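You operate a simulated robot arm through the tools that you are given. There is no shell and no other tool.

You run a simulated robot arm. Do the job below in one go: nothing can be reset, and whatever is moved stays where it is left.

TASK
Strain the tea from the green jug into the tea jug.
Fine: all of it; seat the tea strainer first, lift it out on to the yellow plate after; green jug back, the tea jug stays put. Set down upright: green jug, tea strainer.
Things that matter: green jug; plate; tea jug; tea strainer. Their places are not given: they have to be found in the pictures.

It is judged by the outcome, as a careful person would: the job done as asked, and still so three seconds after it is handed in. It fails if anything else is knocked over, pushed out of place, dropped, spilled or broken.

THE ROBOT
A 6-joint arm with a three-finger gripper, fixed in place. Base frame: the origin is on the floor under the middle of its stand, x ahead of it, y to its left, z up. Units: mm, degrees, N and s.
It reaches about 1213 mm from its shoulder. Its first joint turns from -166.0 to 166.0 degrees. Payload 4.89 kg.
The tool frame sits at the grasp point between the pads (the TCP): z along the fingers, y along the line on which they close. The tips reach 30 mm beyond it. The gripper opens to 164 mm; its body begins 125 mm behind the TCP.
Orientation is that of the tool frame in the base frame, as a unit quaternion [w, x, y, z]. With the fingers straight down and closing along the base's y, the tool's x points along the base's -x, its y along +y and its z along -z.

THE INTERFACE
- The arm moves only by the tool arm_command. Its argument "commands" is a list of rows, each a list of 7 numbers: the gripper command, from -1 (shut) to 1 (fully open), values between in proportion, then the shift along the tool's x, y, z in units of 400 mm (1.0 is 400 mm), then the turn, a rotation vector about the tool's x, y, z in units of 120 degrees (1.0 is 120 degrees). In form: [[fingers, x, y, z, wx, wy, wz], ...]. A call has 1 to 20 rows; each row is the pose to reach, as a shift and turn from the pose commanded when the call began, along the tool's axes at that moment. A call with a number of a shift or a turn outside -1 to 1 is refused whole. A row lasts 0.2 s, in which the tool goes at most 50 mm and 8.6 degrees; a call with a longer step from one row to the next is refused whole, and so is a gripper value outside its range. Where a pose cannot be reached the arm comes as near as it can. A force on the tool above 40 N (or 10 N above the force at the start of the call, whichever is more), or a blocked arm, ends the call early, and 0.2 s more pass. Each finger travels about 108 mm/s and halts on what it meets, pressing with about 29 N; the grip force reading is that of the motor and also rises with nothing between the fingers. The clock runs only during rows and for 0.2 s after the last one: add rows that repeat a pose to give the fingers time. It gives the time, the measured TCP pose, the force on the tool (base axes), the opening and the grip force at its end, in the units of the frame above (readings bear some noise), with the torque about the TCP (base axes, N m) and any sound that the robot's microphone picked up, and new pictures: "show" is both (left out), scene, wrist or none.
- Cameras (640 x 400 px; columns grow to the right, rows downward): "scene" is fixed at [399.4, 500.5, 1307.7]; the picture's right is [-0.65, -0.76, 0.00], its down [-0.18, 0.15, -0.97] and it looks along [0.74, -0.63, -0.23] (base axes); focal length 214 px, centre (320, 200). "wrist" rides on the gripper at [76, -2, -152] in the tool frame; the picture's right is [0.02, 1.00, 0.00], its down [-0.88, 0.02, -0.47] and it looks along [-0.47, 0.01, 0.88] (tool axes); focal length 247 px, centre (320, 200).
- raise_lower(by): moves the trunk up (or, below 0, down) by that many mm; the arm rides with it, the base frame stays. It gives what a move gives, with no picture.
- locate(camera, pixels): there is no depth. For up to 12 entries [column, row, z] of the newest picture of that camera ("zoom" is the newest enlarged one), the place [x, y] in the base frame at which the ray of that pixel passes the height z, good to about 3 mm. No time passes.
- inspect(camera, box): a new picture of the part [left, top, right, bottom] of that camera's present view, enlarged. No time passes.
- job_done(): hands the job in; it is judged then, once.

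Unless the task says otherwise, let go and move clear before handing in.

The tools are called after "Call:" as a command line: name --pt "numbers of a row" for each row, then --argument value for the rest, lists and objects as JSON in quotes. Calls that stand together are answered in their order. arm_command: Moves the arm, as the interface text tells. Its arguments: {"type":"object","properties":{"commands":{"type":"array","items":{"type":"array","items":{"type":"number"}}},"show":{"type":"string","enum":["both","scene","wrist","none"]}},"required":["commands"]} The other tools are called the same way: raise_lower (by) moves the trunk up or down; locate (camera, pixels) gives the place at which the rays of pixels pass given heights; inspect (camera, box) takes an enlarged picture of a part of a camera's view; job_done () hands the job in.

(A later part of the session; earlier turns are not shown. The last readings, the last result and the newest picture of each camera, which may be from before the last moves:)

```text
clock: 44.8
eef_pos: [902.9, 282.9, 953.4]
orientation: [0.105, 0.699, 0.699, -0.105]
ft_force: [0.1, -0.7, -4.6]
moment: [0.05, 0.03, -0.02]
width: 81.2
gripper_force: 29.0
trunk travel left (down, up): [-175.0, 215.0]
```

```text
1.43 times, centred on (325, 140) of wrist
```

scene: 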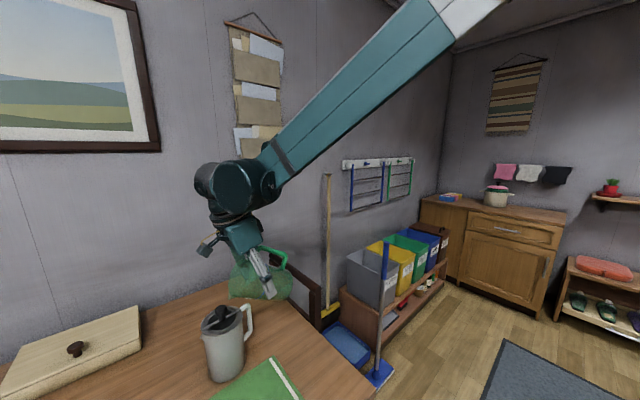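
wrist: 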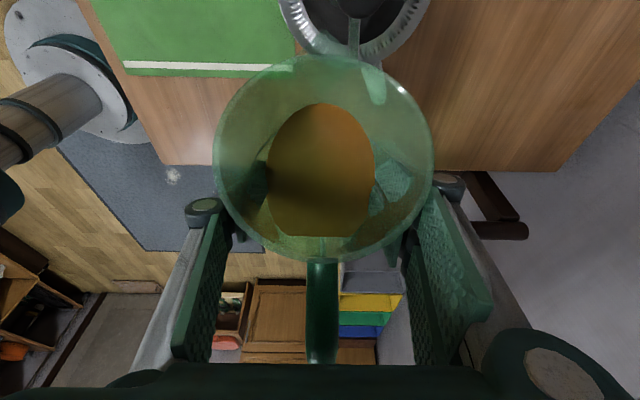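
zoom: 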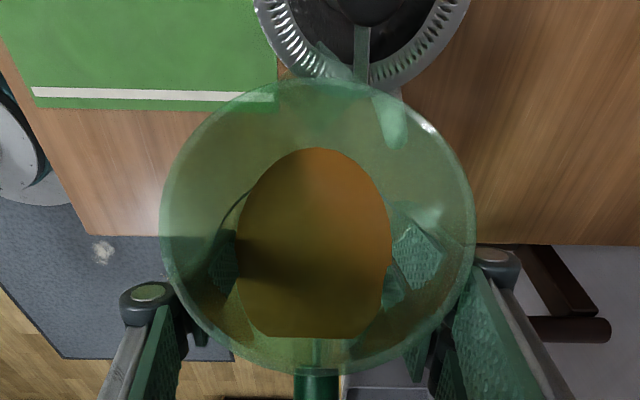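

The tea's edge is still well below the lip at 57°. I'll continue to 67° with the spout tip fixed.

Call:
arm_command --pt "-1 -0.001 0 -0.0121 0 -0.025 0" --pt "-1 -0.0014 0 -0.0242 0 -0.05 0" --pt "-1 -0.0013 0 -0.0323 0 -0.0667 0" --pt "-1 -0.0009 0 -0.0403 0 -0.0833 0" --pt "-1 -0.0009 0 -0.0403 0 -0.0833 0"

Call:
inspect --camera "scene" --box '[140, 240, 300, 390]'

Call:
inspect --camera "wrist" --box '[200, 0, 450, 280]'

```text
clock: 46.0
eef_pos: [904.4, 287.2, 968.7]
orientation: [0.165, 0.687, 0.688, -0.165]
ft_force: [-1.6, -0.2, -4.8]
moment: [0.04, -0.01, 0.02]
width: 81.3
gripper_force: 28.5
trunk travel left (down, up): [-175.0, 215.0]
```

scene: 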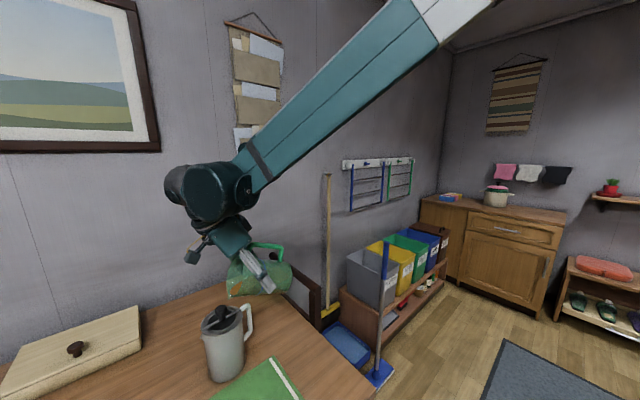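
wrist: 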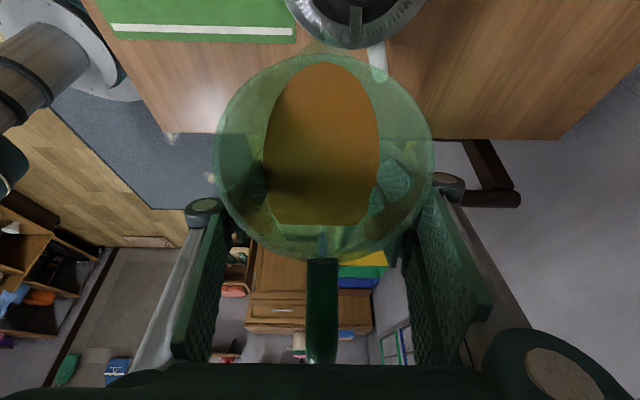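

```text
2.67 times, centred on (220, 315) of scene
```

zoom: 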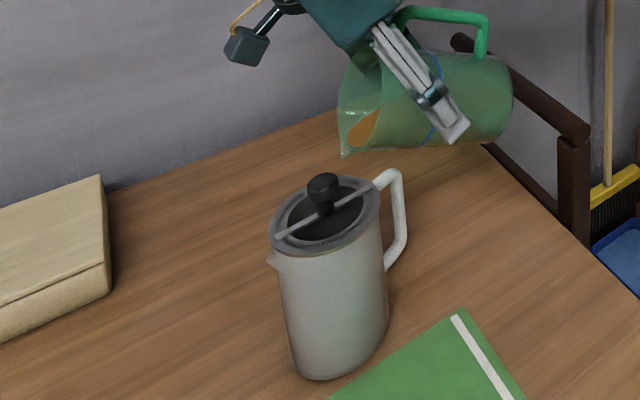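

```text
1.43 times, centred on (325, 140) of wrist
```

zoom: 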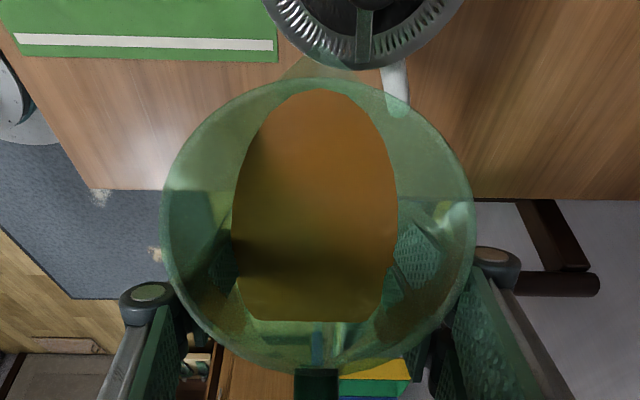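

The tea edge is now right at the rim. I'll go on slowly (0.5° per row) to 72° and look at the stream.

Call:
arm_command --pt "-1 -0.0001 0 -0.002 0 -0.0042 0" --pt "-1 -0.0003 0 -0.004 0 -0.0083 0" --pt "-1 -0.0004 0 -0.0061 0 -0.0125 0" --pt "-1 -0.0006 0 -0.0081 0 -0.0167 0" --pt "-1 -0.0007 0 -0.0101 0 -0.0208 0" --pt "-1 -0.0008 0 -0.0121 0 -0.025 0" --pt "-1 -0.001 0 -0.0141 0 -0.0292 0" --pt "-1 -0.0011 0 -0.0162 0 -0.0333 0" --pt "-1 -0.0013 0 -0.0182 0 -0.0375 0" --pt "-1 -0.0014 0 -0.0202 0 -0.0417 0"

Call:
inspect --camera "scene" --box '[170, 260, 290, 350]'

Call:
inspect --camera "wrist" --box '[200, 0, 450, 280]'

```text
clock: 48.2
eef_pos: [904.7, 289.1, 976.0]
orientation: [0.195, 0.679, 0.681, -0.195]
ft_force: [-0.1, -0.6, -3.6]
moment: [0.08, 0.0, 0.0]
width: 81.1
gripper_force: 29.2
trunk travel left (down, up): [-175.0, 215.0]
```

scene: 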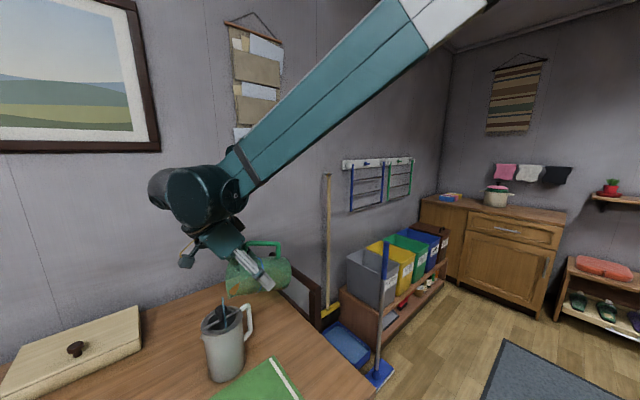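
wrist: 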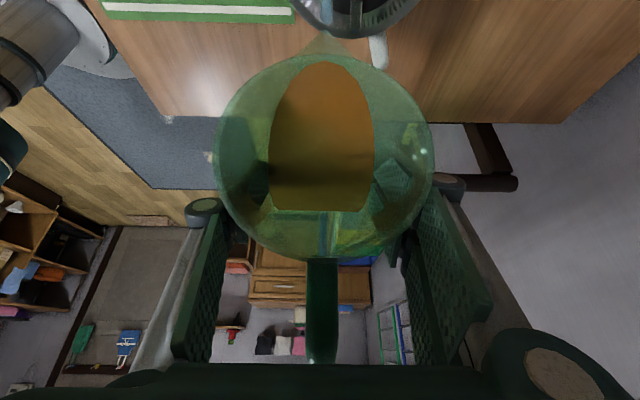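

```text
4.44 times, centred on (230, 305) of scene
```

zoom: 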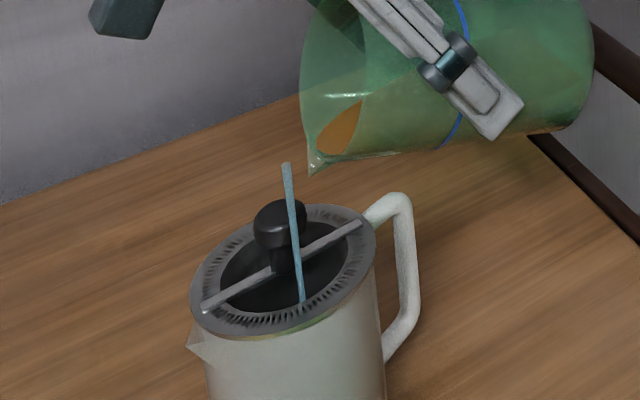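

```text
1.43 times, centred on (325, 140) of wrist
```

zoom: 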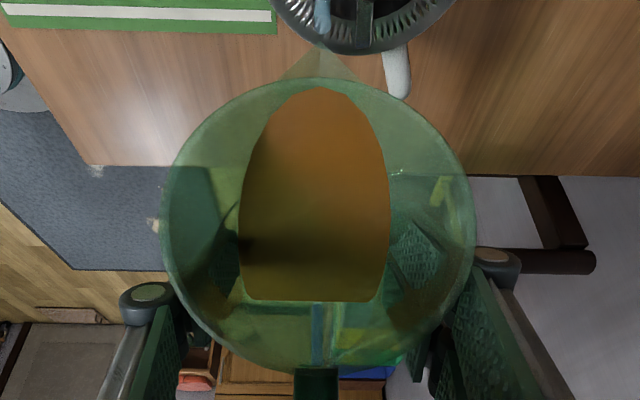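

Tea has begun flowing: a thin blue stream from zoom (287,165) down to (303,302), landing in the strainer's near half. I'll check where it lands precisely.

Call:
locate --camera "scene" --pixels '[[227.75, 298.7, 930], [227.75, 298.7, 935], [227.75, 298.7, 940], [227.75, 298.7, 945], [222.6, 297.1, 930], [222.6, 297.1, 940], [226.2, 328, 850], [226.2, 328, 860], [226.2, 328, 873], [226.2, 328, 880]]'

Call:
inspect --camera "wrist" --box '[270, 0, 390, 75]'

Call:
inspect --camera "scene" --box '[190, 280, 254, 340]'

```text
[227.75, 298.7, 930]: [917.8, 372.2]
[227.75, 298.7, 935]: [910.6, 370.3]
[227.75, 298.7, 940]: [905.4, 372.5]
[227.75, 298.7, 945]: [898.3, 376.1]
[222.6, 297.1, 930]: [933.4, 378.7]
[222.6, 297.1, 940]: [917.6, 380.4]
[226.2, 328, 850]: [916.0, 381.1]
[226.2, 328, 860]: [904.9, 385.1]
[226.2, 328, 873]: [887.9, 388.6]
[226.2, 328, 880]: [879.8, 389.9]
```

```text
5.33 times, centred on (330, 38) of wrist
```

zoom: 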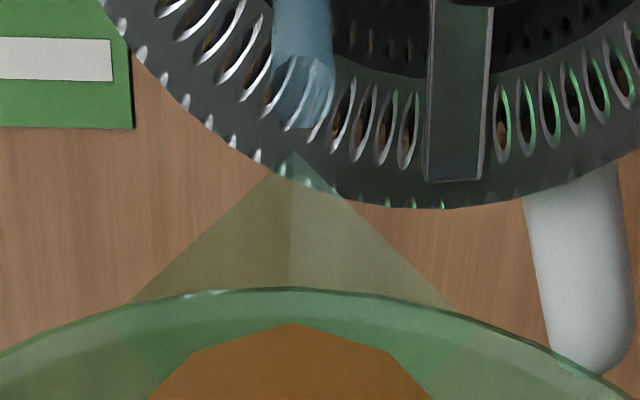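

```text
6.67 times, centred on (222, 310) of scene
```

zoom: 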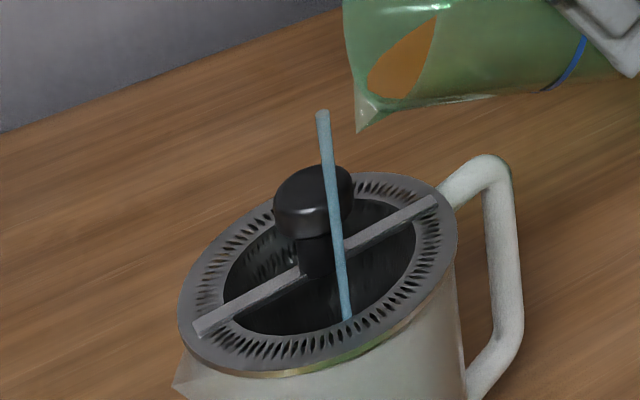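

The stream enters the basket at about (905,385), inside the open half beside the bar. I'll continue slowly from 72° to 82° with the lip fixed.

Call:
arm_command --pt "-1 -0.0001 0 -0.002 0 -0.0042 0" --pt "-1 -0.0003 0 -0.004 0 -0.0083 0" --pt "-1 -0.0004 0 -0.0061 0 -0.0125 0" --pt "-1 -0.0005 0 -0.0081 0 -0.0167 0" --pt "-1 -0.0007 0 -0.0101 0 -0.0208 0" --pt "-1 -0.0008 0 -0.0121 0 -0.025 0" --pt "-1 -0.0009 0 -0.0141 0 -0.0292 0" --pt "-1 -0.001 0 -0.0162 0 -0.0333 0" --pt "-1 -0.0012 0 -0.0182 0 -0.0375 0" --pt "-1 -0.0013 0 -0.0202 0 -0.0417 0" --pt "-1 -0.0013 0 -0.0222 0 -0.0458 0" --pt "-1 -0.0012 0 -0.0242 0 -0.05 0" --pt "-1 -0.0012 0 -0.0262 0 -0.0542 0" --pt "-1 -0.0011 0 -0.0282 0 -0.0583 0" --pt "-1 -0.0011 0 -0.0303 0 -0.0625 0" --pt "-1 -0.0011 0 -0.0323 0 -0.0667 0" --pt "-1 -0.001 0 -0.0343 0 -0.0708 0" --pt "-1 -0.001 0 -0.0363 0 -0.075 0" --pt "-1 -0.0009 0 -0.0383 0 -0.0792 0" --pt "-1 -0.0009 0 -0.0403 0 -0.0833 0"

Call:
inspect --camera "scene" --box '[170, 260, 290, 350]'

Call:
inspect --camera "wrist" --box '[200, 0, 450, 280]'

```text
clock: 52.4
eef_pos: [903.4, 297.2, 989.3]
orientation: [0.254, 0.659, 0.661, -0.253]
ft_force: [0.8, 0.4, -2.5]
moment: [0.07, 0.02, 0.01]
width: 81.0
gripper_force: 29.2
trunk travel left (down, up): [-175.0, 215.0]
```

scene: 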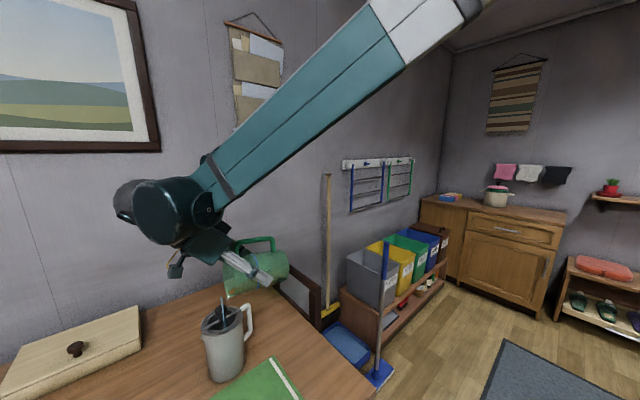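
wrist: 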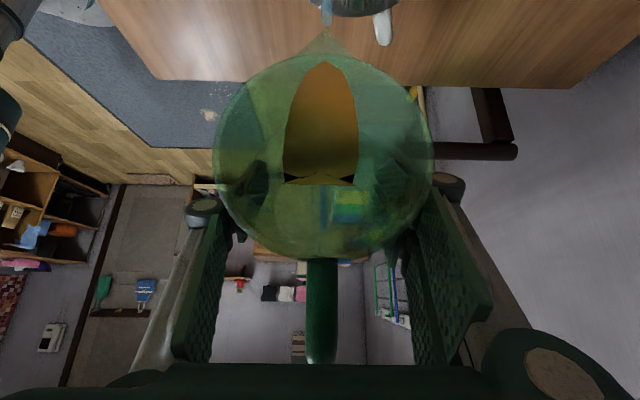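

```text
4.44 times, centred on (230, 305) of scene
```

zoom: 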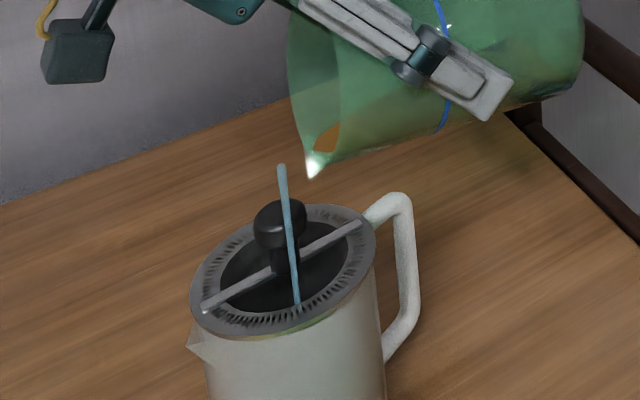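

```text
1.43 times, centred on (325, 140) of wrist
```

zoom: 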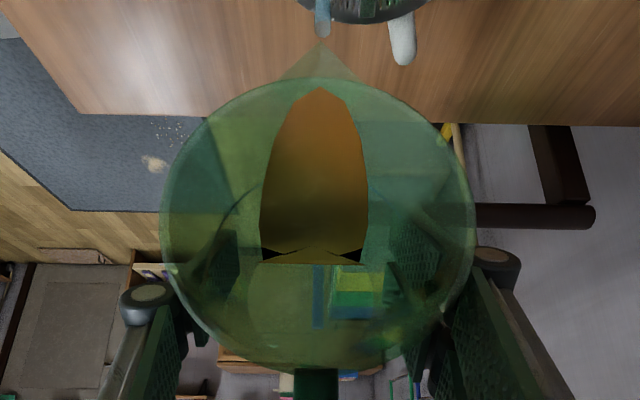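

The stream keeps landing inside the basket and the jug is lightening (2.5 N). I'll repeat the same slow motion to 92°.

Call:
arm_command --pt "-1 -0.0001 0 -0.002 0 -0.0042 0" --pt "-1 -0.0003 0 -0.004 0 -0.0083 0" --pt "-1 -0.0004 0 -0.0061 0 -0.0125 0" --pt "-1 -0.0005 0 -0.0081 0 -0.0167 0" --pt "-1 -0.0007 0 -0.0101 0 -0.0208 0" --pt "-1 -0.0008 0 -0.0121 0 -0.025 0" --pt "-1 -0.0009 0 -0.0141 0 -0.0292 0" --pt "-1 -0.001 0 -0.0162 0 -0.0333 0" --pt "-1 -0.0012 0 -0.0182 0 -0.0375 0" --pt "-1 -0.0013 0 -0.0202 0 -0.0417 0" --pt "-1 -0.0013 0 -0.0222 0 -0.0458 0" --pt "-1 -0.0012 0 -0.0242 0 -0.05 0" --pt "-1 -0.0012 0 -0.0262 0 -0.0542 0" --pt "-1 -0.0011 0 -0.0282 0 -0.0583 0" --pt "-1 -0.0011 0 -0.0303 0 -0.0625 0" --pt "-1 -0.0011 0 -0.0323 0 -0.0667 0" --pt "-1 -0.001 0 -0.0343 0 -0.0708 0" --pt "-1 -0.001 0 -0.0363 0 -0.075 0" --pt "-1 -0.0009 0 -0.0383 0 -0.0792 0" --pt "-1 -0.0009 0 -0.0403 0 -0.0833 0"

Call:
inspect --camera "scene" --box '[170, 250, 290, 350]'

Call:
inspect --camera "wrist" --box '[200, 0, 450, 280]'

```text
clock: 56.6
eef_pos: [903.4, 307.4, 1002.9]
orientation: [0.311, 0.635, 0.636, -0.309]
ft_force: [0.3, -0.1, -1.3]
moment: [0.03, 0.03, 0.02]
width: 81.1
gripper_force: 28.6
trunk travel left (down, up): [-175.0, 215.0]
```

scene: 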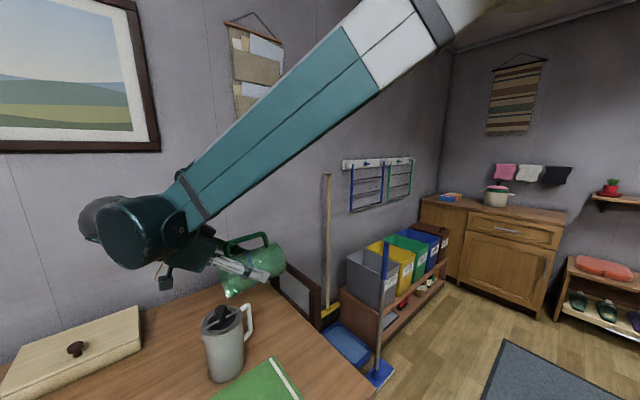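
wrist: 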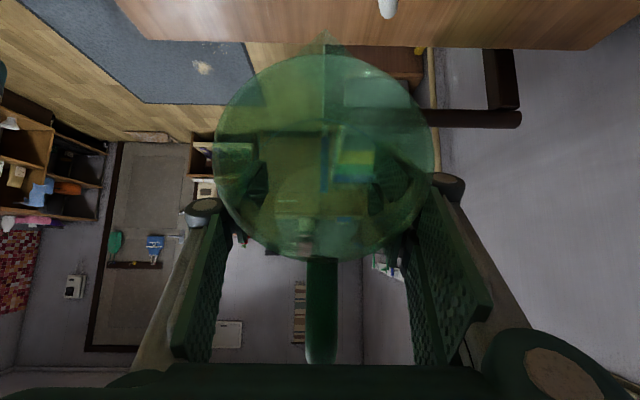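

```text
4.00 times, centred on (230, 300) of scene
```

zoom: 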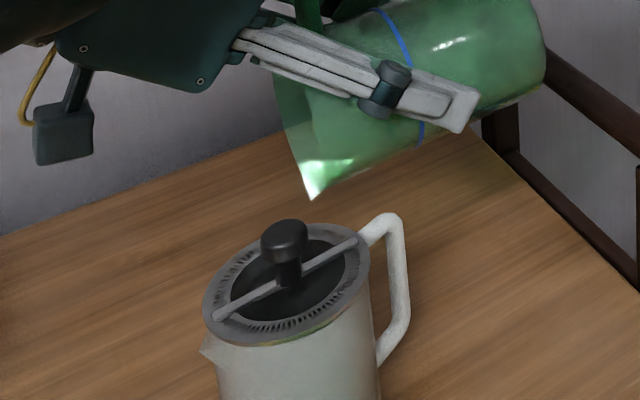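

```text
1.43 times, centred on (325, 140) of wrist
```

zoom: 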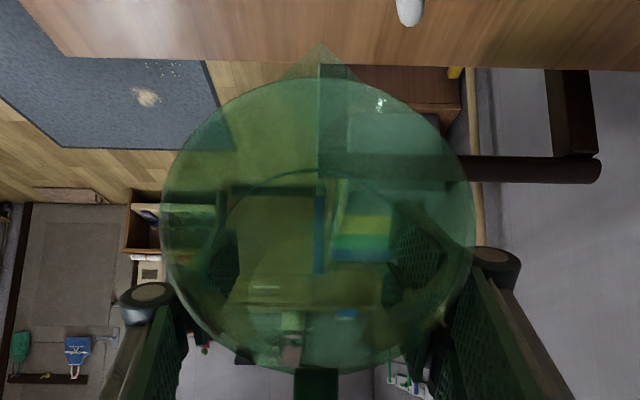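

The stream has stopped and the load is 1.3 N; the jug looks empty. I'll tilt another 10° with the lip fixed and hold to drain any last drops.

Call:
arm_command --pt "-1 -0.0003 0 -0.004 0 -0.0083 0" --pt "-1 -0.0005 0 -0.0081 0 -0.0167 0" --pt "-1 -0.0008 0 -0.0121 0 -0.025 0" --pt "-1 -0.001 0 -0.0162 0 -0.0333 0" --pt "-1 -0.0013 0 -0.0202 0 -0.0417 0" --pt "-1 -0.0012 0 -0.0242 0 -0.05 0" --pt "-1 -0.0011 0 -0.0282 0 -0.0583 0" --pt "-1 -0.0011 0 -0.0323 0 -0.0667 0" --pt "-1 -0.001 0 -0.0363 0 -0.075 0" --pt "-1 -0.0009 0 -0.0403 0 -0.0833 0" --pt "-1 -0.0009 0 -0.0403 0 -0.0833 0" --pt "-1 -0.0009 0 -0.0403 0 -0.0833 0" --pt "-1 -0.0009 0 -0.0403 0 -0.0833 0" --pt "-1 -0.0009 0 -0.0403 0 -0.0833 0" --pt "-1 -0.0009 0 -0.0403 0 -0.0833 0" --pt "-1 -0.0009 0 -0.0403 0 -0.0833 0" --pt "-1 -0.0009 0 -0.0403 0 -0.0833 0" --pt "-1 -0.0009 0 -0.0403 0 -0.0833 0"

Call:
inspect --camera "scene" --box '[170, 250, 290, 350]'

Call:
inspect --camera "wrist" --box '[200, 0, 450, 280]'

```text
clock: 60.4
eef_pos: [916.0, 300.2, 1010.6]
orientation: [0.365, 0.605, 0.622, -0.338]
ft_force: [-1.1, 0.5, -1.0]
moment: [0.02, -0.03, 0.04]
width: 81.1
gripper_force: 29.1
out of reach, approached as far as the arm can: row 3, 4, 5, 6, 7, 8, 9, 10, 11, 12, 13, 14, 15, 16, 17, 18
trunk travel left (down, up): [-175.0, 215.0]
```

scene: 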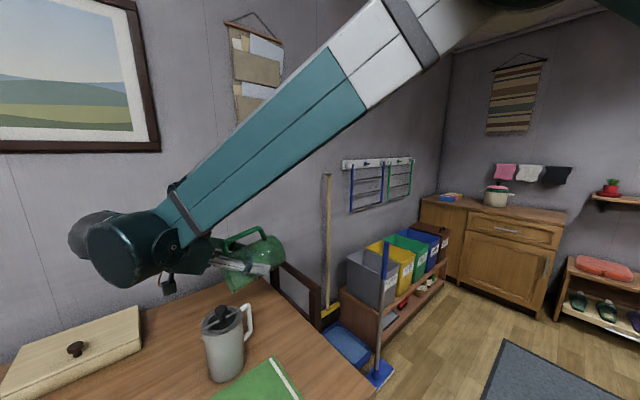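
wrist: 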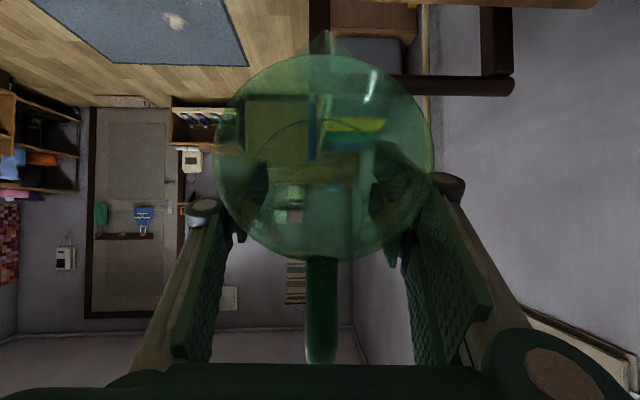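

```text
4.00 times, centred on (230, 300) of scene
```

zoom: 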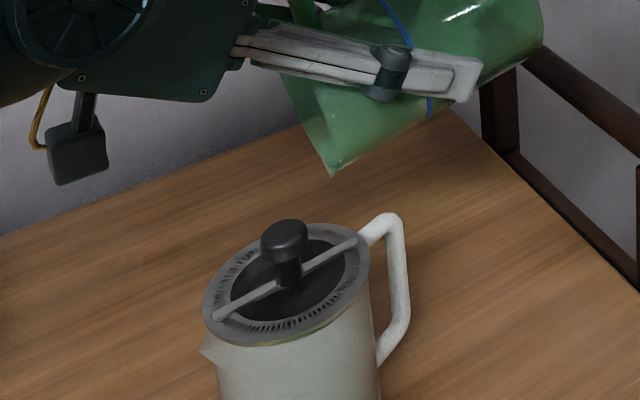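

```text
1.43 times, centred on (325, 140) of wrist
```

zoom: 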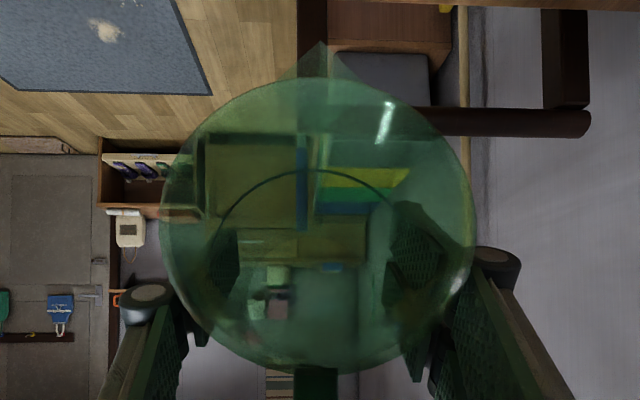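

The arm hit its reach limit past ~95° but the jug is visibly empty (no orange inside, load 1.0 N, no stream). I'll reverse the tilt about the spout tip, and confirm the pose is tracked again.

Call:
arm_command --pt "-1 0.0039 0 0.0198 0 0.0417 0" --pt "-1 0.0079 0 0.0396 0 0.0833 0" --pt "-1 0.0128 0 0.0522 0 0.111 0" --pt "-1 0.0177 0 0.0647 0 0.139 0" --pt "-1 0.0226 0 0.0772 0 0.1667 0" --pt "-1 0.0296 0 0.0887 0 0.1944 0" --pt "-1 0.0366 0 0.1002 0 0.2222 0" --pt "-1 0.0436 0 0.1117 0 0.25 0" --pt "-1 0.0436 0 0.1117 0 0.25 0"

Call:
inspect --camera "scene" --box '[170, 250, 290, 350]'

Call:
inspect --camera "wrist" --box '[200, 0, 450, 280]'

```text
clock: 62.4
eef_pos: [916.4, 270.5, 973.8]
orientation: [0.193, 0.671, 0.695, -0.169]
ft_force: [-0.3, 0.3, -1.5]
moment: [0.05, -0.04, 0.0]
width: 81.0
gripper_force: 28.7
trunk travel left (down, up): [-175.0, 215.0]
```

scene: 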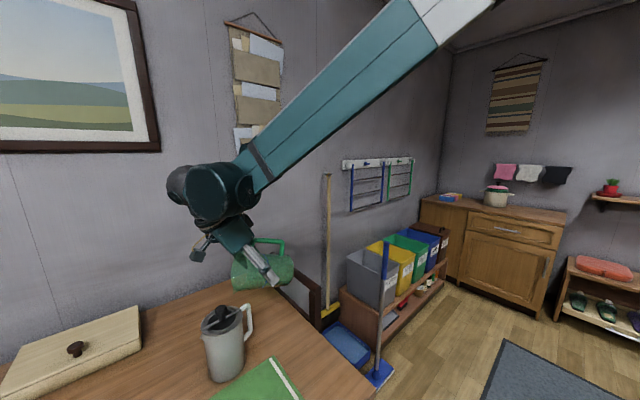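
wrist: 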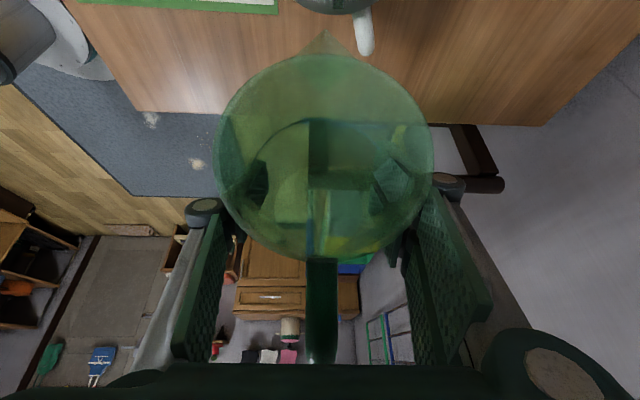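

```text
4.00 times, centred on (230, 300) of scene
```

zoom: 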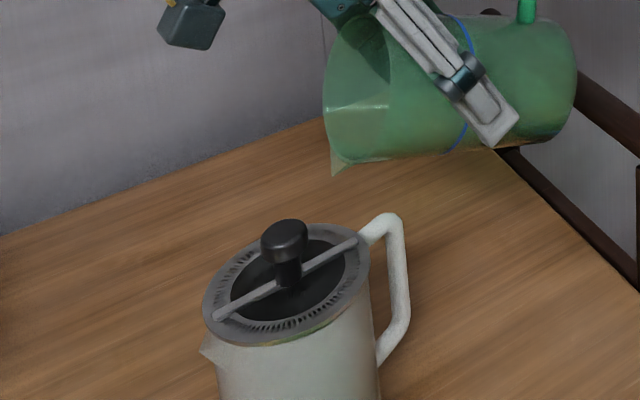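

```text
1.43 times, centred on (325, 140) of wrist
```

zoom: 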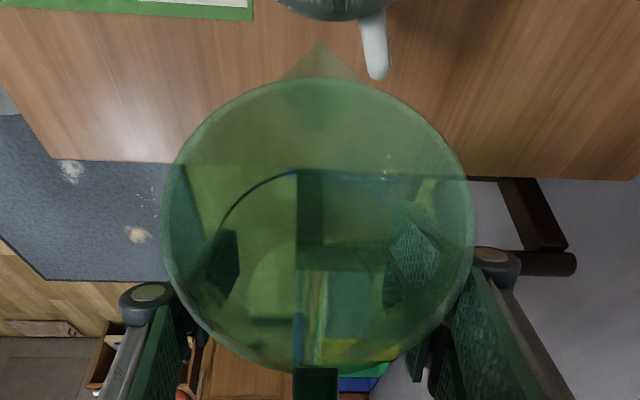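

The jug is empty and drip-free; weight 1.2 N. I'll raise it and bring it upright before carrying it back.

Call:
arm_command --pt "-1 -0.0248 0.0012 -0.0433 0 0 0" --pt "-1 -0.0495 0.0024 -0.0866 0 0 0" --pt "-1 -0.0743 0.0036 -0.13 0.001 0.058 0.0022" --pt "-1 -0.0928 0.0045 -0.1625 0.002 0.116 0.0044" --pt "-1 -0.1114 0.0054 -0.1949 0.003 0.1741 0.0066" --pt "-1 -0.13 0.0063 -0.2275 0.004 0.2321 0.0088" --pt "-1 -0.1485 0.0072 -0.2599 0.005 0.2901 0.011" --pt "-1 -0.1609 0.0078 -0.2816 0.0061 0.3481 0.0132" --pt "-1 -0.1609 0.0078 -0.2816 0.0071 0.4061 0.0154" --pt "-1 -0.1609 0.0078 -0.2816 0.0081 0.4642 0.0176" --pt "-1 -0.1609 0.0078 -0.2816 0.0091 0.5222 0.0198" --pt "-1 -0.1609 0.0078 -0.2816 0.0101 0.5802 0.022" --pt "-1 -0.1609 0.0078 -0.2816 0.0101 0.5802 0.022" --pt "-1 -0.1609 0.0078 -0.2816 0.0101 0.5802 0.022"

Call:
inspect --camera "scene" --box '[140, 180, 360, 400]'

```text
clock: 65.4
eef_pos: [918.2, 270.7, 1103.7]
orientation: [-0.241, 0.665, 0.664, 0.241]
ft_force: [0.5, -0.2, -1.5]
moment: [0.05, 0.02, 0.01]
width: 80.8
gripper_force: 28.8
trunk travel left (down, up): [-175.0, 215.0]
```

scene: 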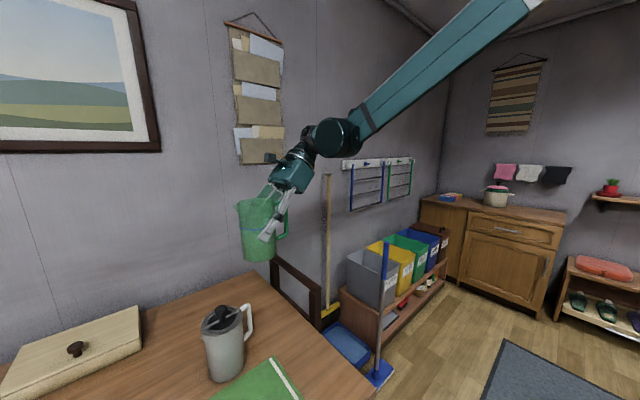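
wrist: 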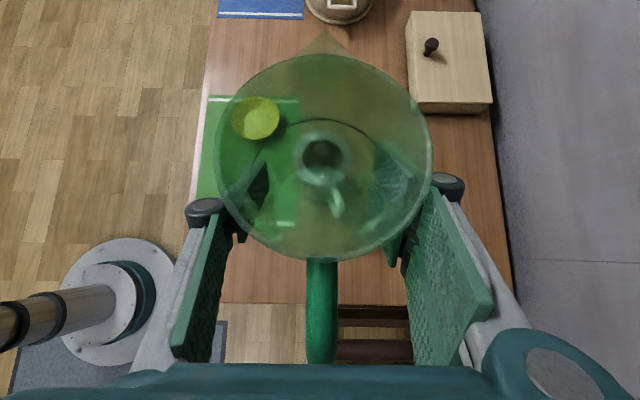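

```text
1.82 times, centred on (250, 290) of scene
```

zoom: 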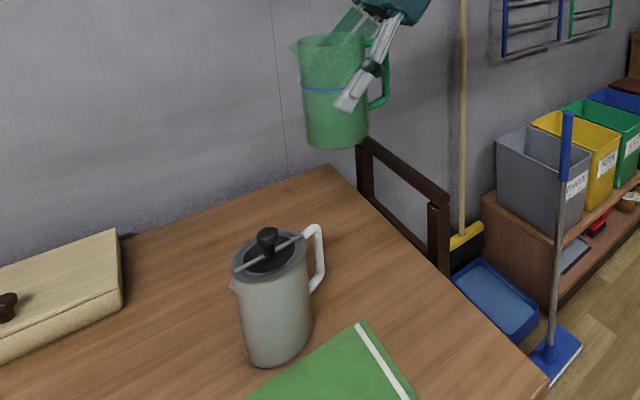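

The jug is upright and empty. I'll carry it back above its original spot (969,581), yawing to 62° so its handle points as it did at first.

Call:
arm_command --pt "-1 0.0353 0.0076 0.0304 -0.009 0 0.0107" --pt "-1 0.1 0.0216 0.086 -0.0255 0 0.0304" --pt "-1 0.1765 0.0381 0.1518 -0.045 0 0.0536" --pt "-1 0.253 0.0546 0.2176 -0.0645 0 0.0768" --pt "-1 0.3295 0.0711 0.2834 -0.084 0 0.1001" --pt "-1 0.406 0.0876 0.3492 -0.1035 0 0.1233" --pt "-1 0.4824 0.1041 0.4149 -0.123 0 0.1465" --pt "-1 0.5471 0.1181 0.4706 -0.1395 0 0.1662" --pt "-1 0.5883 0.127 0.506 -0.15 0 0.1787" --pt "-1 0.5883 0.127 0.506 -0.15 0 0.1787" --pt "-1 0.5883 0.127 0.506 -0.15 0 0.1787"

```text
clock: 67.8
eef_pos: [968.3, 581.9, 1100.0]
orientation: [-0.176, 0.806, 0.483, 0.293]
ft_force: [-0.4, 0.7, -1.7]
moment: [0.01, -0.05, 0.0]
width: 80.9
gripper_force: 29.0
trunk travel left (down, up): [-175.0, 215.0]
```

scene: 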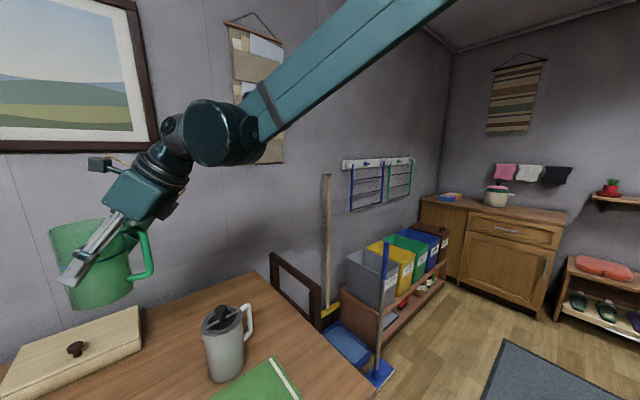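
wrist: 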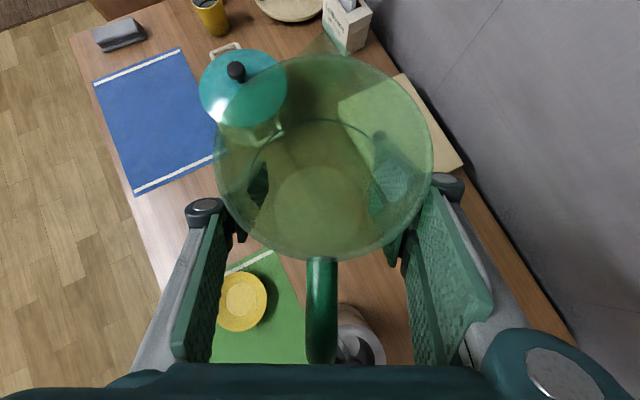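

The jug is above its original place and upright. I'll descend vertically to ~5 mm above the table.

Call:
arm_command --pt "-1 -0.04 0 0.0477 0 0 0" --pt "-1 -0.1 0 0.1191 0 0 0" --pt "-1 -0.165 0 0.1966 0 0 0" --pt "-1 -0.23 0 0.274 0 0 0" --pt "-1 -0.295 0 0.3514 0 0 0" --pt "-1 -0.36 0 0.4289 0 0 0" --pt "-1 -0.41 0 0.4884 0 0 0" --pt "-1 -0.45 0 0.5361 0 0 0" --pt "-1 -0.4726 0 0.563 0 0 0" --pt "-1 -0.4726 0 0.563 0 0 0" --pt "-1 -0.4726 0 0.563 0 0 0"

Call:
inspect --camera "scene" --box '[40, 250, 280, 400]'

```text
clock: 70.2
eef_pos: [969.3, 580.1, 804.3]
orientation: [-0.175, 0.806, 0.483, 0.293]
ft_force: [-0.4, 0.6, -1.5]
moment: [-0.01, -0.02, 0.01]
width: 80.9
gripper_force: 29.1
trunk travel left (down, up): [-175.0, 215.0]
```

scene: 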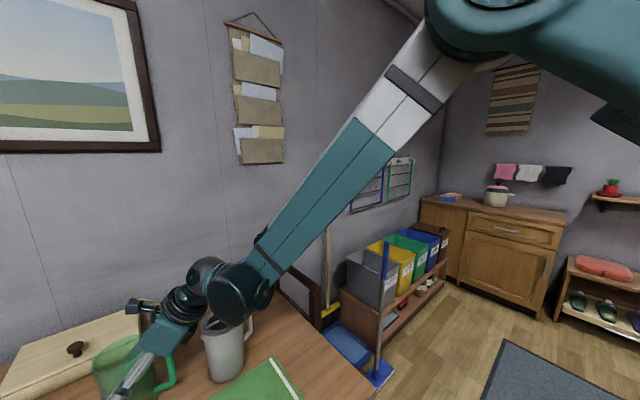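
wrist: 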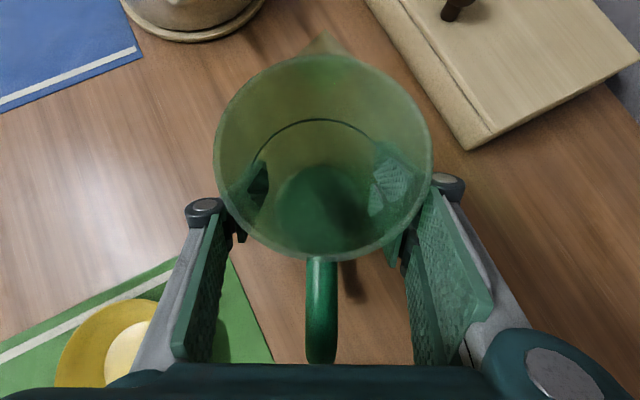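

```text
2.67 times, centred on (160, 325) of scene
```

zoom: 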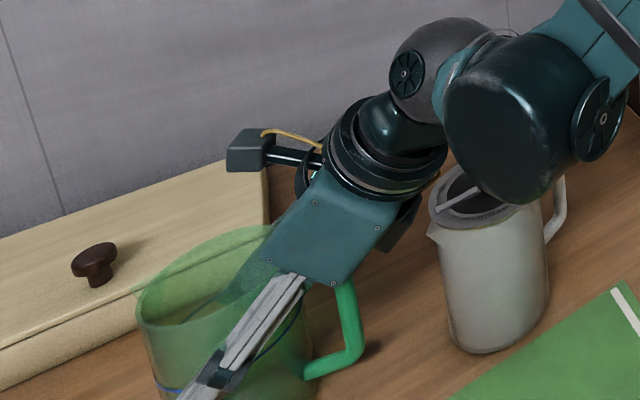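

Nothing touched; the jug is a few mm above the table. I'll lower in 1 mm steps until its weight transfers.

Call:
arm_command --pt "-1 -0.0016 0 0.0019 0 0 0" --pt "-1 -0.0032 0 0.0038 0 0 0" --pt "-1 -0.0048 0 0.0057 0 0 0" --pt "-1 -0.0048 0 0.0057 0 0 0" --show "none"

```text
clock: 71.2
eef_pos: [968.3, 579.8, 802.8]
orientation: [-0.176, 0.806, 0.484, 0.292]
ft_force: [0.3, 0.9, 10.0]
moment: [-0.06, -0.51, 0.03]
width: 80.8
gripper_force: 29.1
trunk travel left (down, up): [-175.0, 215.0]
```

10 N upward: the jug stands on the table. I'll ease back half a millimetre and open the fingers gradually.

Call:
arm_command --pt "-1 0.0008 0 -0.001 0 0 0" --pt "-0.02 0.0008 0 -0.001 0 0 0" --pt "0.05 0.0008 0 -0.001 0 0 0" --pt "0.15 0.0008 0 -0.001 0 0 0" --pt "0.3 0.0008 0 -0.001 0 0 0" --pt "0.45 0.0008 0 -0.001 0 0 0" --pt "0.524 0.0008 0 -0.001 0 0 0" --pt "0.524 0.0008 0 -0.001 0 0 0" --pt "0.524 0.0008 0 -0.001 0 0 0"

Call:
inspect --camera "scene" --box '[40, 250, 280, 400]'

```text
clock: 73.2
eef_pos: [968.6, 580.5, 801.9]
orientation: [-0.176, 0.806, 0.483, 0.293]
ft_force: [0.2, 0.2, 0.2]
moment: [0.0, -0.01, 0.02]
width: 125.2
gripper_force: 0.0
trunk travel left (down, up): [-175.0, 215.0]
```

scene: 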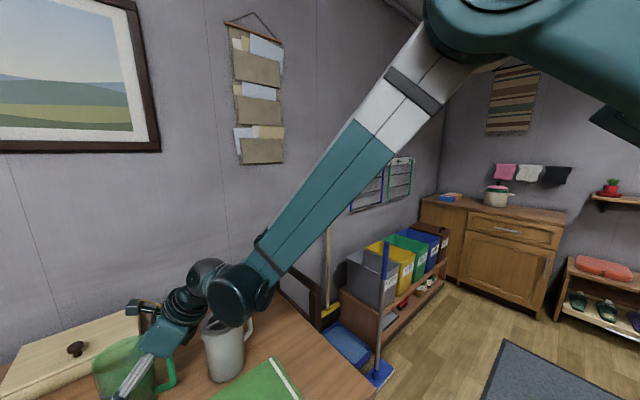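
wrist: 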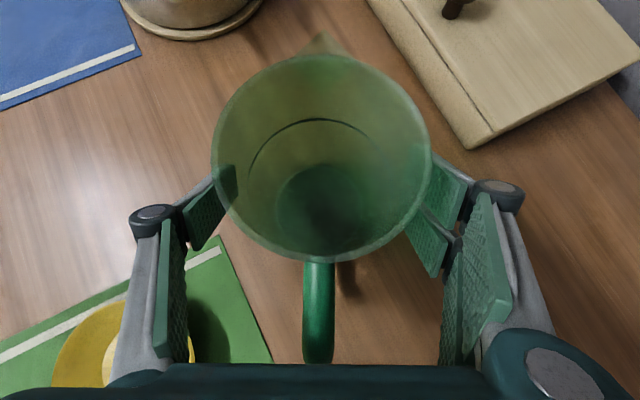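

```text
2.67 times, centred on (160, 325) of scene
```

zoom: 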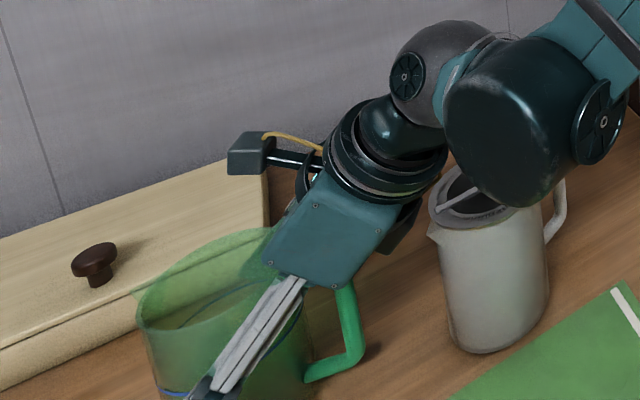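

The green jug stands free and upright in its place. I'll rise straight up out of the way.

Call:
arm_command --pt "0.524 0.03 0 -0.0357 0 0 0" --pt "0.524 0.09 0 -0.1072 0 0 0" --pt "0.524 0.16 0 -0.1906 0 0 0" --pt "0.524 0.23 0 -0.274 0 0 0" --pt "0.524 0.3 0 -0.3574 0 0 0" --pt "0.524 0.37 0 -0.4408 0 0 0" --pt "0.524 0.43 0 -0.5122 0 0 0" --pt "0.524 0.4469 0 -0.5324 0 0 0" --pt "0.524 0.4469 0 -0.5324 0 0 0"

Call:
inspect --camera "wrist" --box '[200, 100, 440, 340]'

Call:
inspect --camera "scene" --box '[60, 280, 276, 400]'

```text
clock: 75.2
eef_pos: [970.5, 579.5, 1080.5]
orientation: [-0.176, 0.806, 0.484, 0.293]
ft_force: [-0.7, 0.6, 0.8]
moment: [-0.01, -0.03, 0.01]
width: 125.0
gripper_force: 0.0
trunk travel left (down, up): [-175.0, 215.0]
```

scene: 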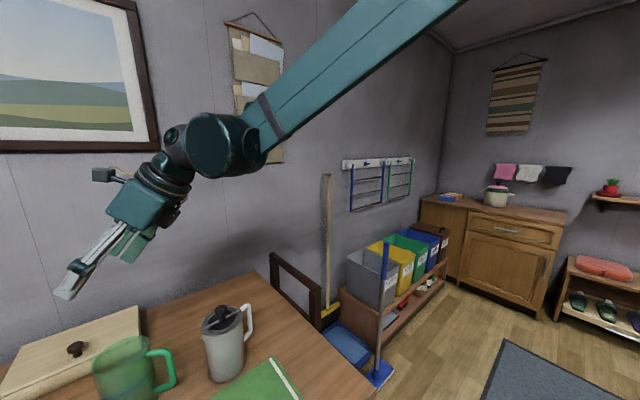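
wrist: 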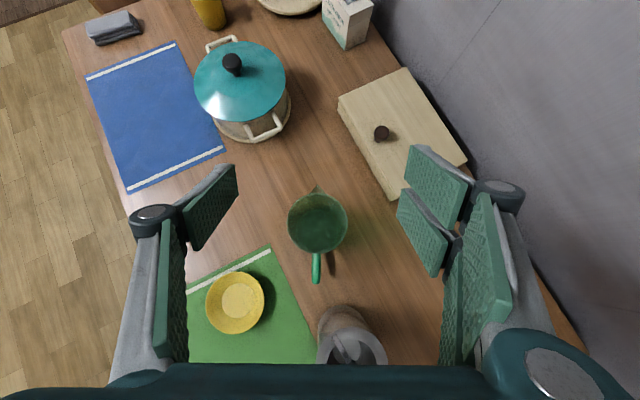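

```text
1.67 times, centred on (320, 220) of wrist
```

zoom: 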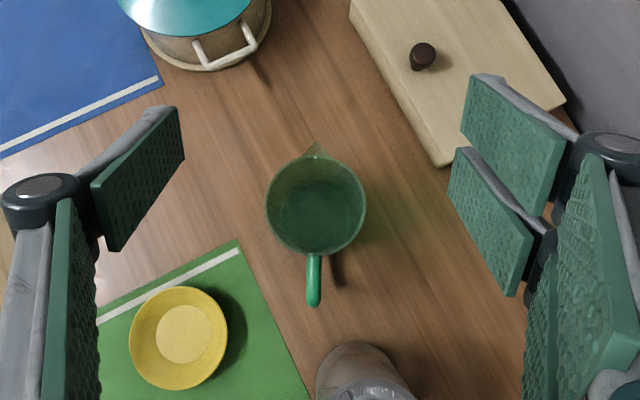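

```text
2.96 times, centred on (168, 340) of scene
```

zoom: 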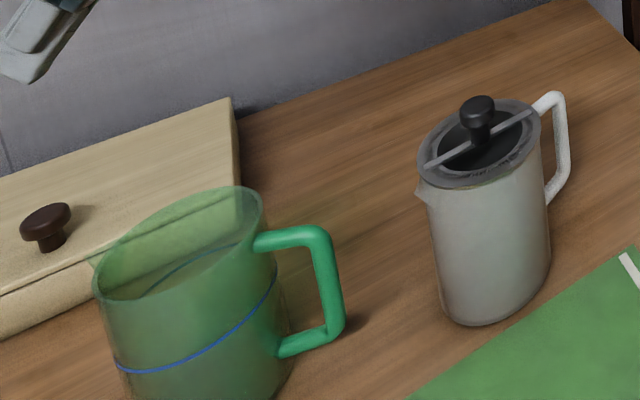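

The green jug is back within ~2 mm of where it started, upright, and the strainer is still seated. Now I'll point the tool straight down again and move above the tea jug.

Call:
arm_command --pt "0.5 -0.051 0.0195 -0.0647 0 -0.0556 0" --pt "0.4 -0.1022 0.039 -0.1293 0 -0.1111 0" --pt "0.3 -0.1533 0.0585 -0.194 0 -0.1667 0" --pt "0.2 -0.2043 0.078 -0.2587 0 -0.2222 0" --pt "0.1 -0.2554 0.0975 -0.3233 0 -0.2778 0" --pt "0.0 -0.3065 0.117 -0.388 0 -0.3333 0" --pt "0.0 -0.3065 0.117 -0.388 0 -0.3333 0" --pt "0.0 -0.3065 0.117 -0.388 0 -0.3333 0"

```text
clock: 77.0
eef_pos: [919.1, 387.0, 1121.0]
orientation: [0.0, 0.858, 0.514, -0.001]
ft_force: [0.4, -0.1, -0.6]
moment: [0.05, 0.02, -0.01]
width: 82.0
gripper_force: 0.0
trunk travel left (down, up): [-175.0, 215.0]
```

scene: 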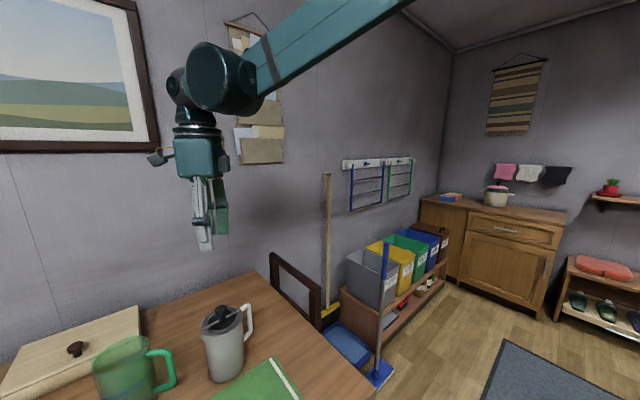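
wrist: 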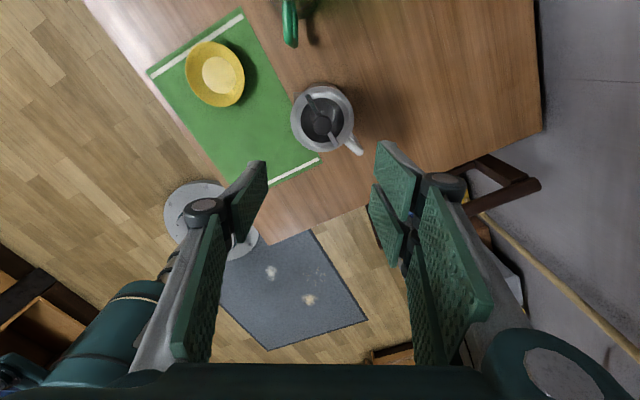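

Tool points down over the tea jug. I'll yaw back 118° to the original orientation so the knob grasp repeats exactly.

Call:
arm_command --pt "0 0 0 0 0 0 -0.0656" --pt "0 0 0 0 0 0 -0.1311" --pt "0 0 0 0 0 0 -0.1967" --pt "0 0 0 0 0 0 -0.2622" --pt "0 0 0 0 0 0 -0.3278" --pt "0 0 0 0 0 0 -0.3933" --pt "0 0 0 0 0 0 -0.4589" --pt "0 0 0 0 0 0 -0.5244" --pt "0 0 0 0 0 0 -0.59" --pt "0 0 0 0 0 0 -0.6556" --pt "0 0 0 0 0 0 -0.7211" --pt "0 0 0 0 0 0 -0.7867" --pt "0 0 0 0 0 0 -0.8522" --pt "0 0 0 0 0 0 -0.9178" --pt "0 0 0 0 0 0 -0.9833" --pt "0 0 0 0 0 0 -0.9833" --pt "0 0 0 0 0 0 -0.9833"

Call:
inspect --camera "wrist" --box '[250, 70, 410, 190]'

```text
clock: 80.6
eef_pos: [918.2, 388.1, 1121.1]
orientation: [-0.001, 0.0, 1.0, -0.001]
ft_force: [-0.7, 0.2, 0.7]
moment: [0.0, 0.02, 0.03]
width: 82.0
gripper_force: 0.0
trunk travel left (down, up): [-175.0, 215.0]
```

scene: 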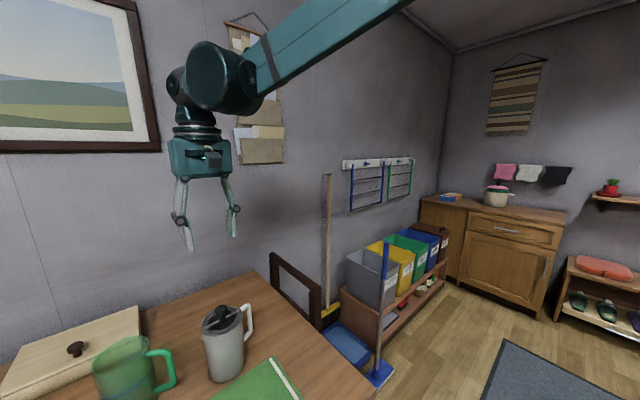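
wrist: 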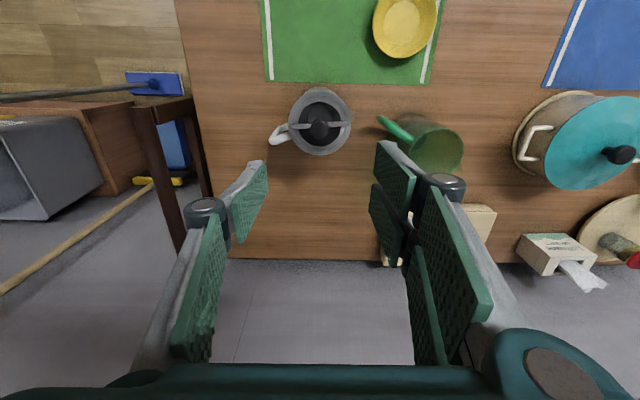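

```text
3.33 times, centred on (330, 130) of wrist
```

zoom: 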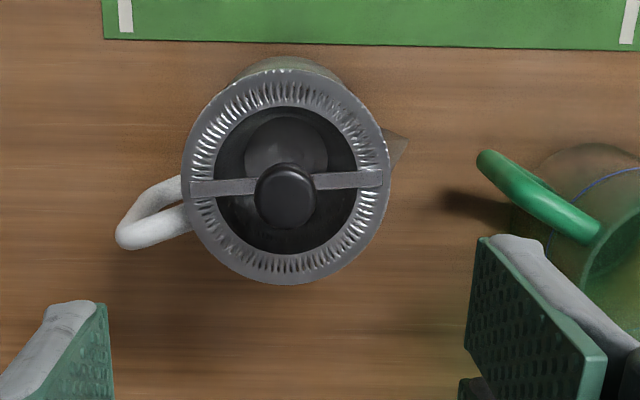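

The knob (zoom (287,198)) computes to ≈(919,387), right below the tool. I'll descend 211 mm to the same grasp height (TCP z ≈ 910).

Call:
arm_command --pt "0 0 0 0.1 0 0 0" --pt "0 0 0 0.2 0 0 0" --pt "0 0 0 0.3 0 0 0" --pt "0 0 0 0.38 0 0 0" --pt "0 0 0 0.45 0 0 0" --pt "0 0 0 0.5 0 0 0" --pt "0 0 0 0.5275 0 0 0" --pt "0 0 0 0.5275 0 0 0"

Call:
inspect --camera "wrist" --box '[220, 80, 420, 230]'

Call:
inspect --camera "scene" --box '[180, 280, 276, 340]'

```text
clock: 82.4
eef_pos: [918.7, 388.0, 910.2]
orientation: [0.0, 0.001, 1.0, 0.0]
ft_force: [-0.2, 0.7, -0.4]
moment: [-0.02, -0.01, 0.01]
width: 82.1
gripper_force: 0.1
trunk travel left (down, up): [-175.0, 215.0]
```

scene: 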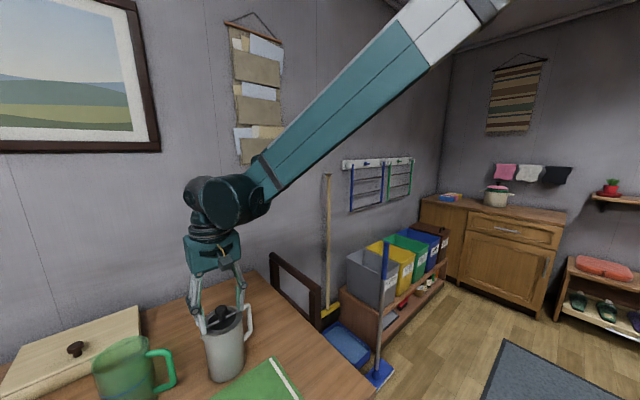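
wrist: 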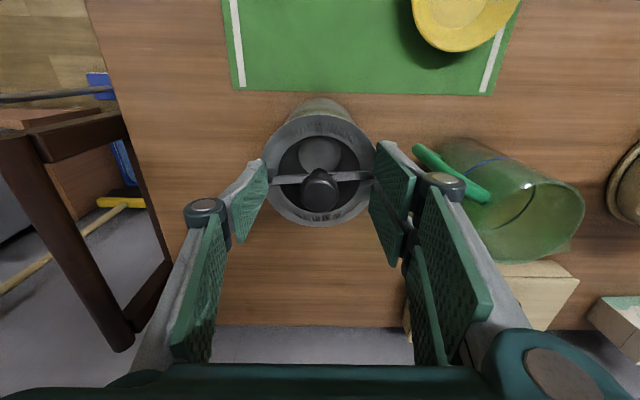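

```text
2.67 times, centred on (320, 155) of wrist
```

zoom: 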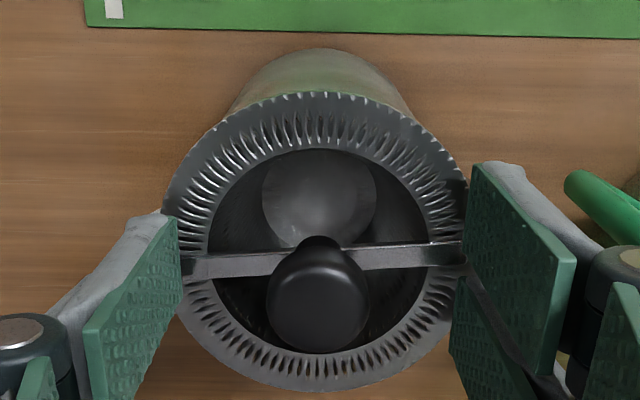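

```text
6.67 times, centred on (228, 310) of scene
```

zoom: 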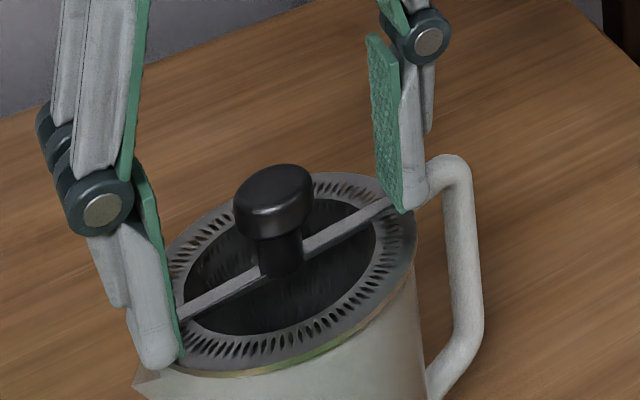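

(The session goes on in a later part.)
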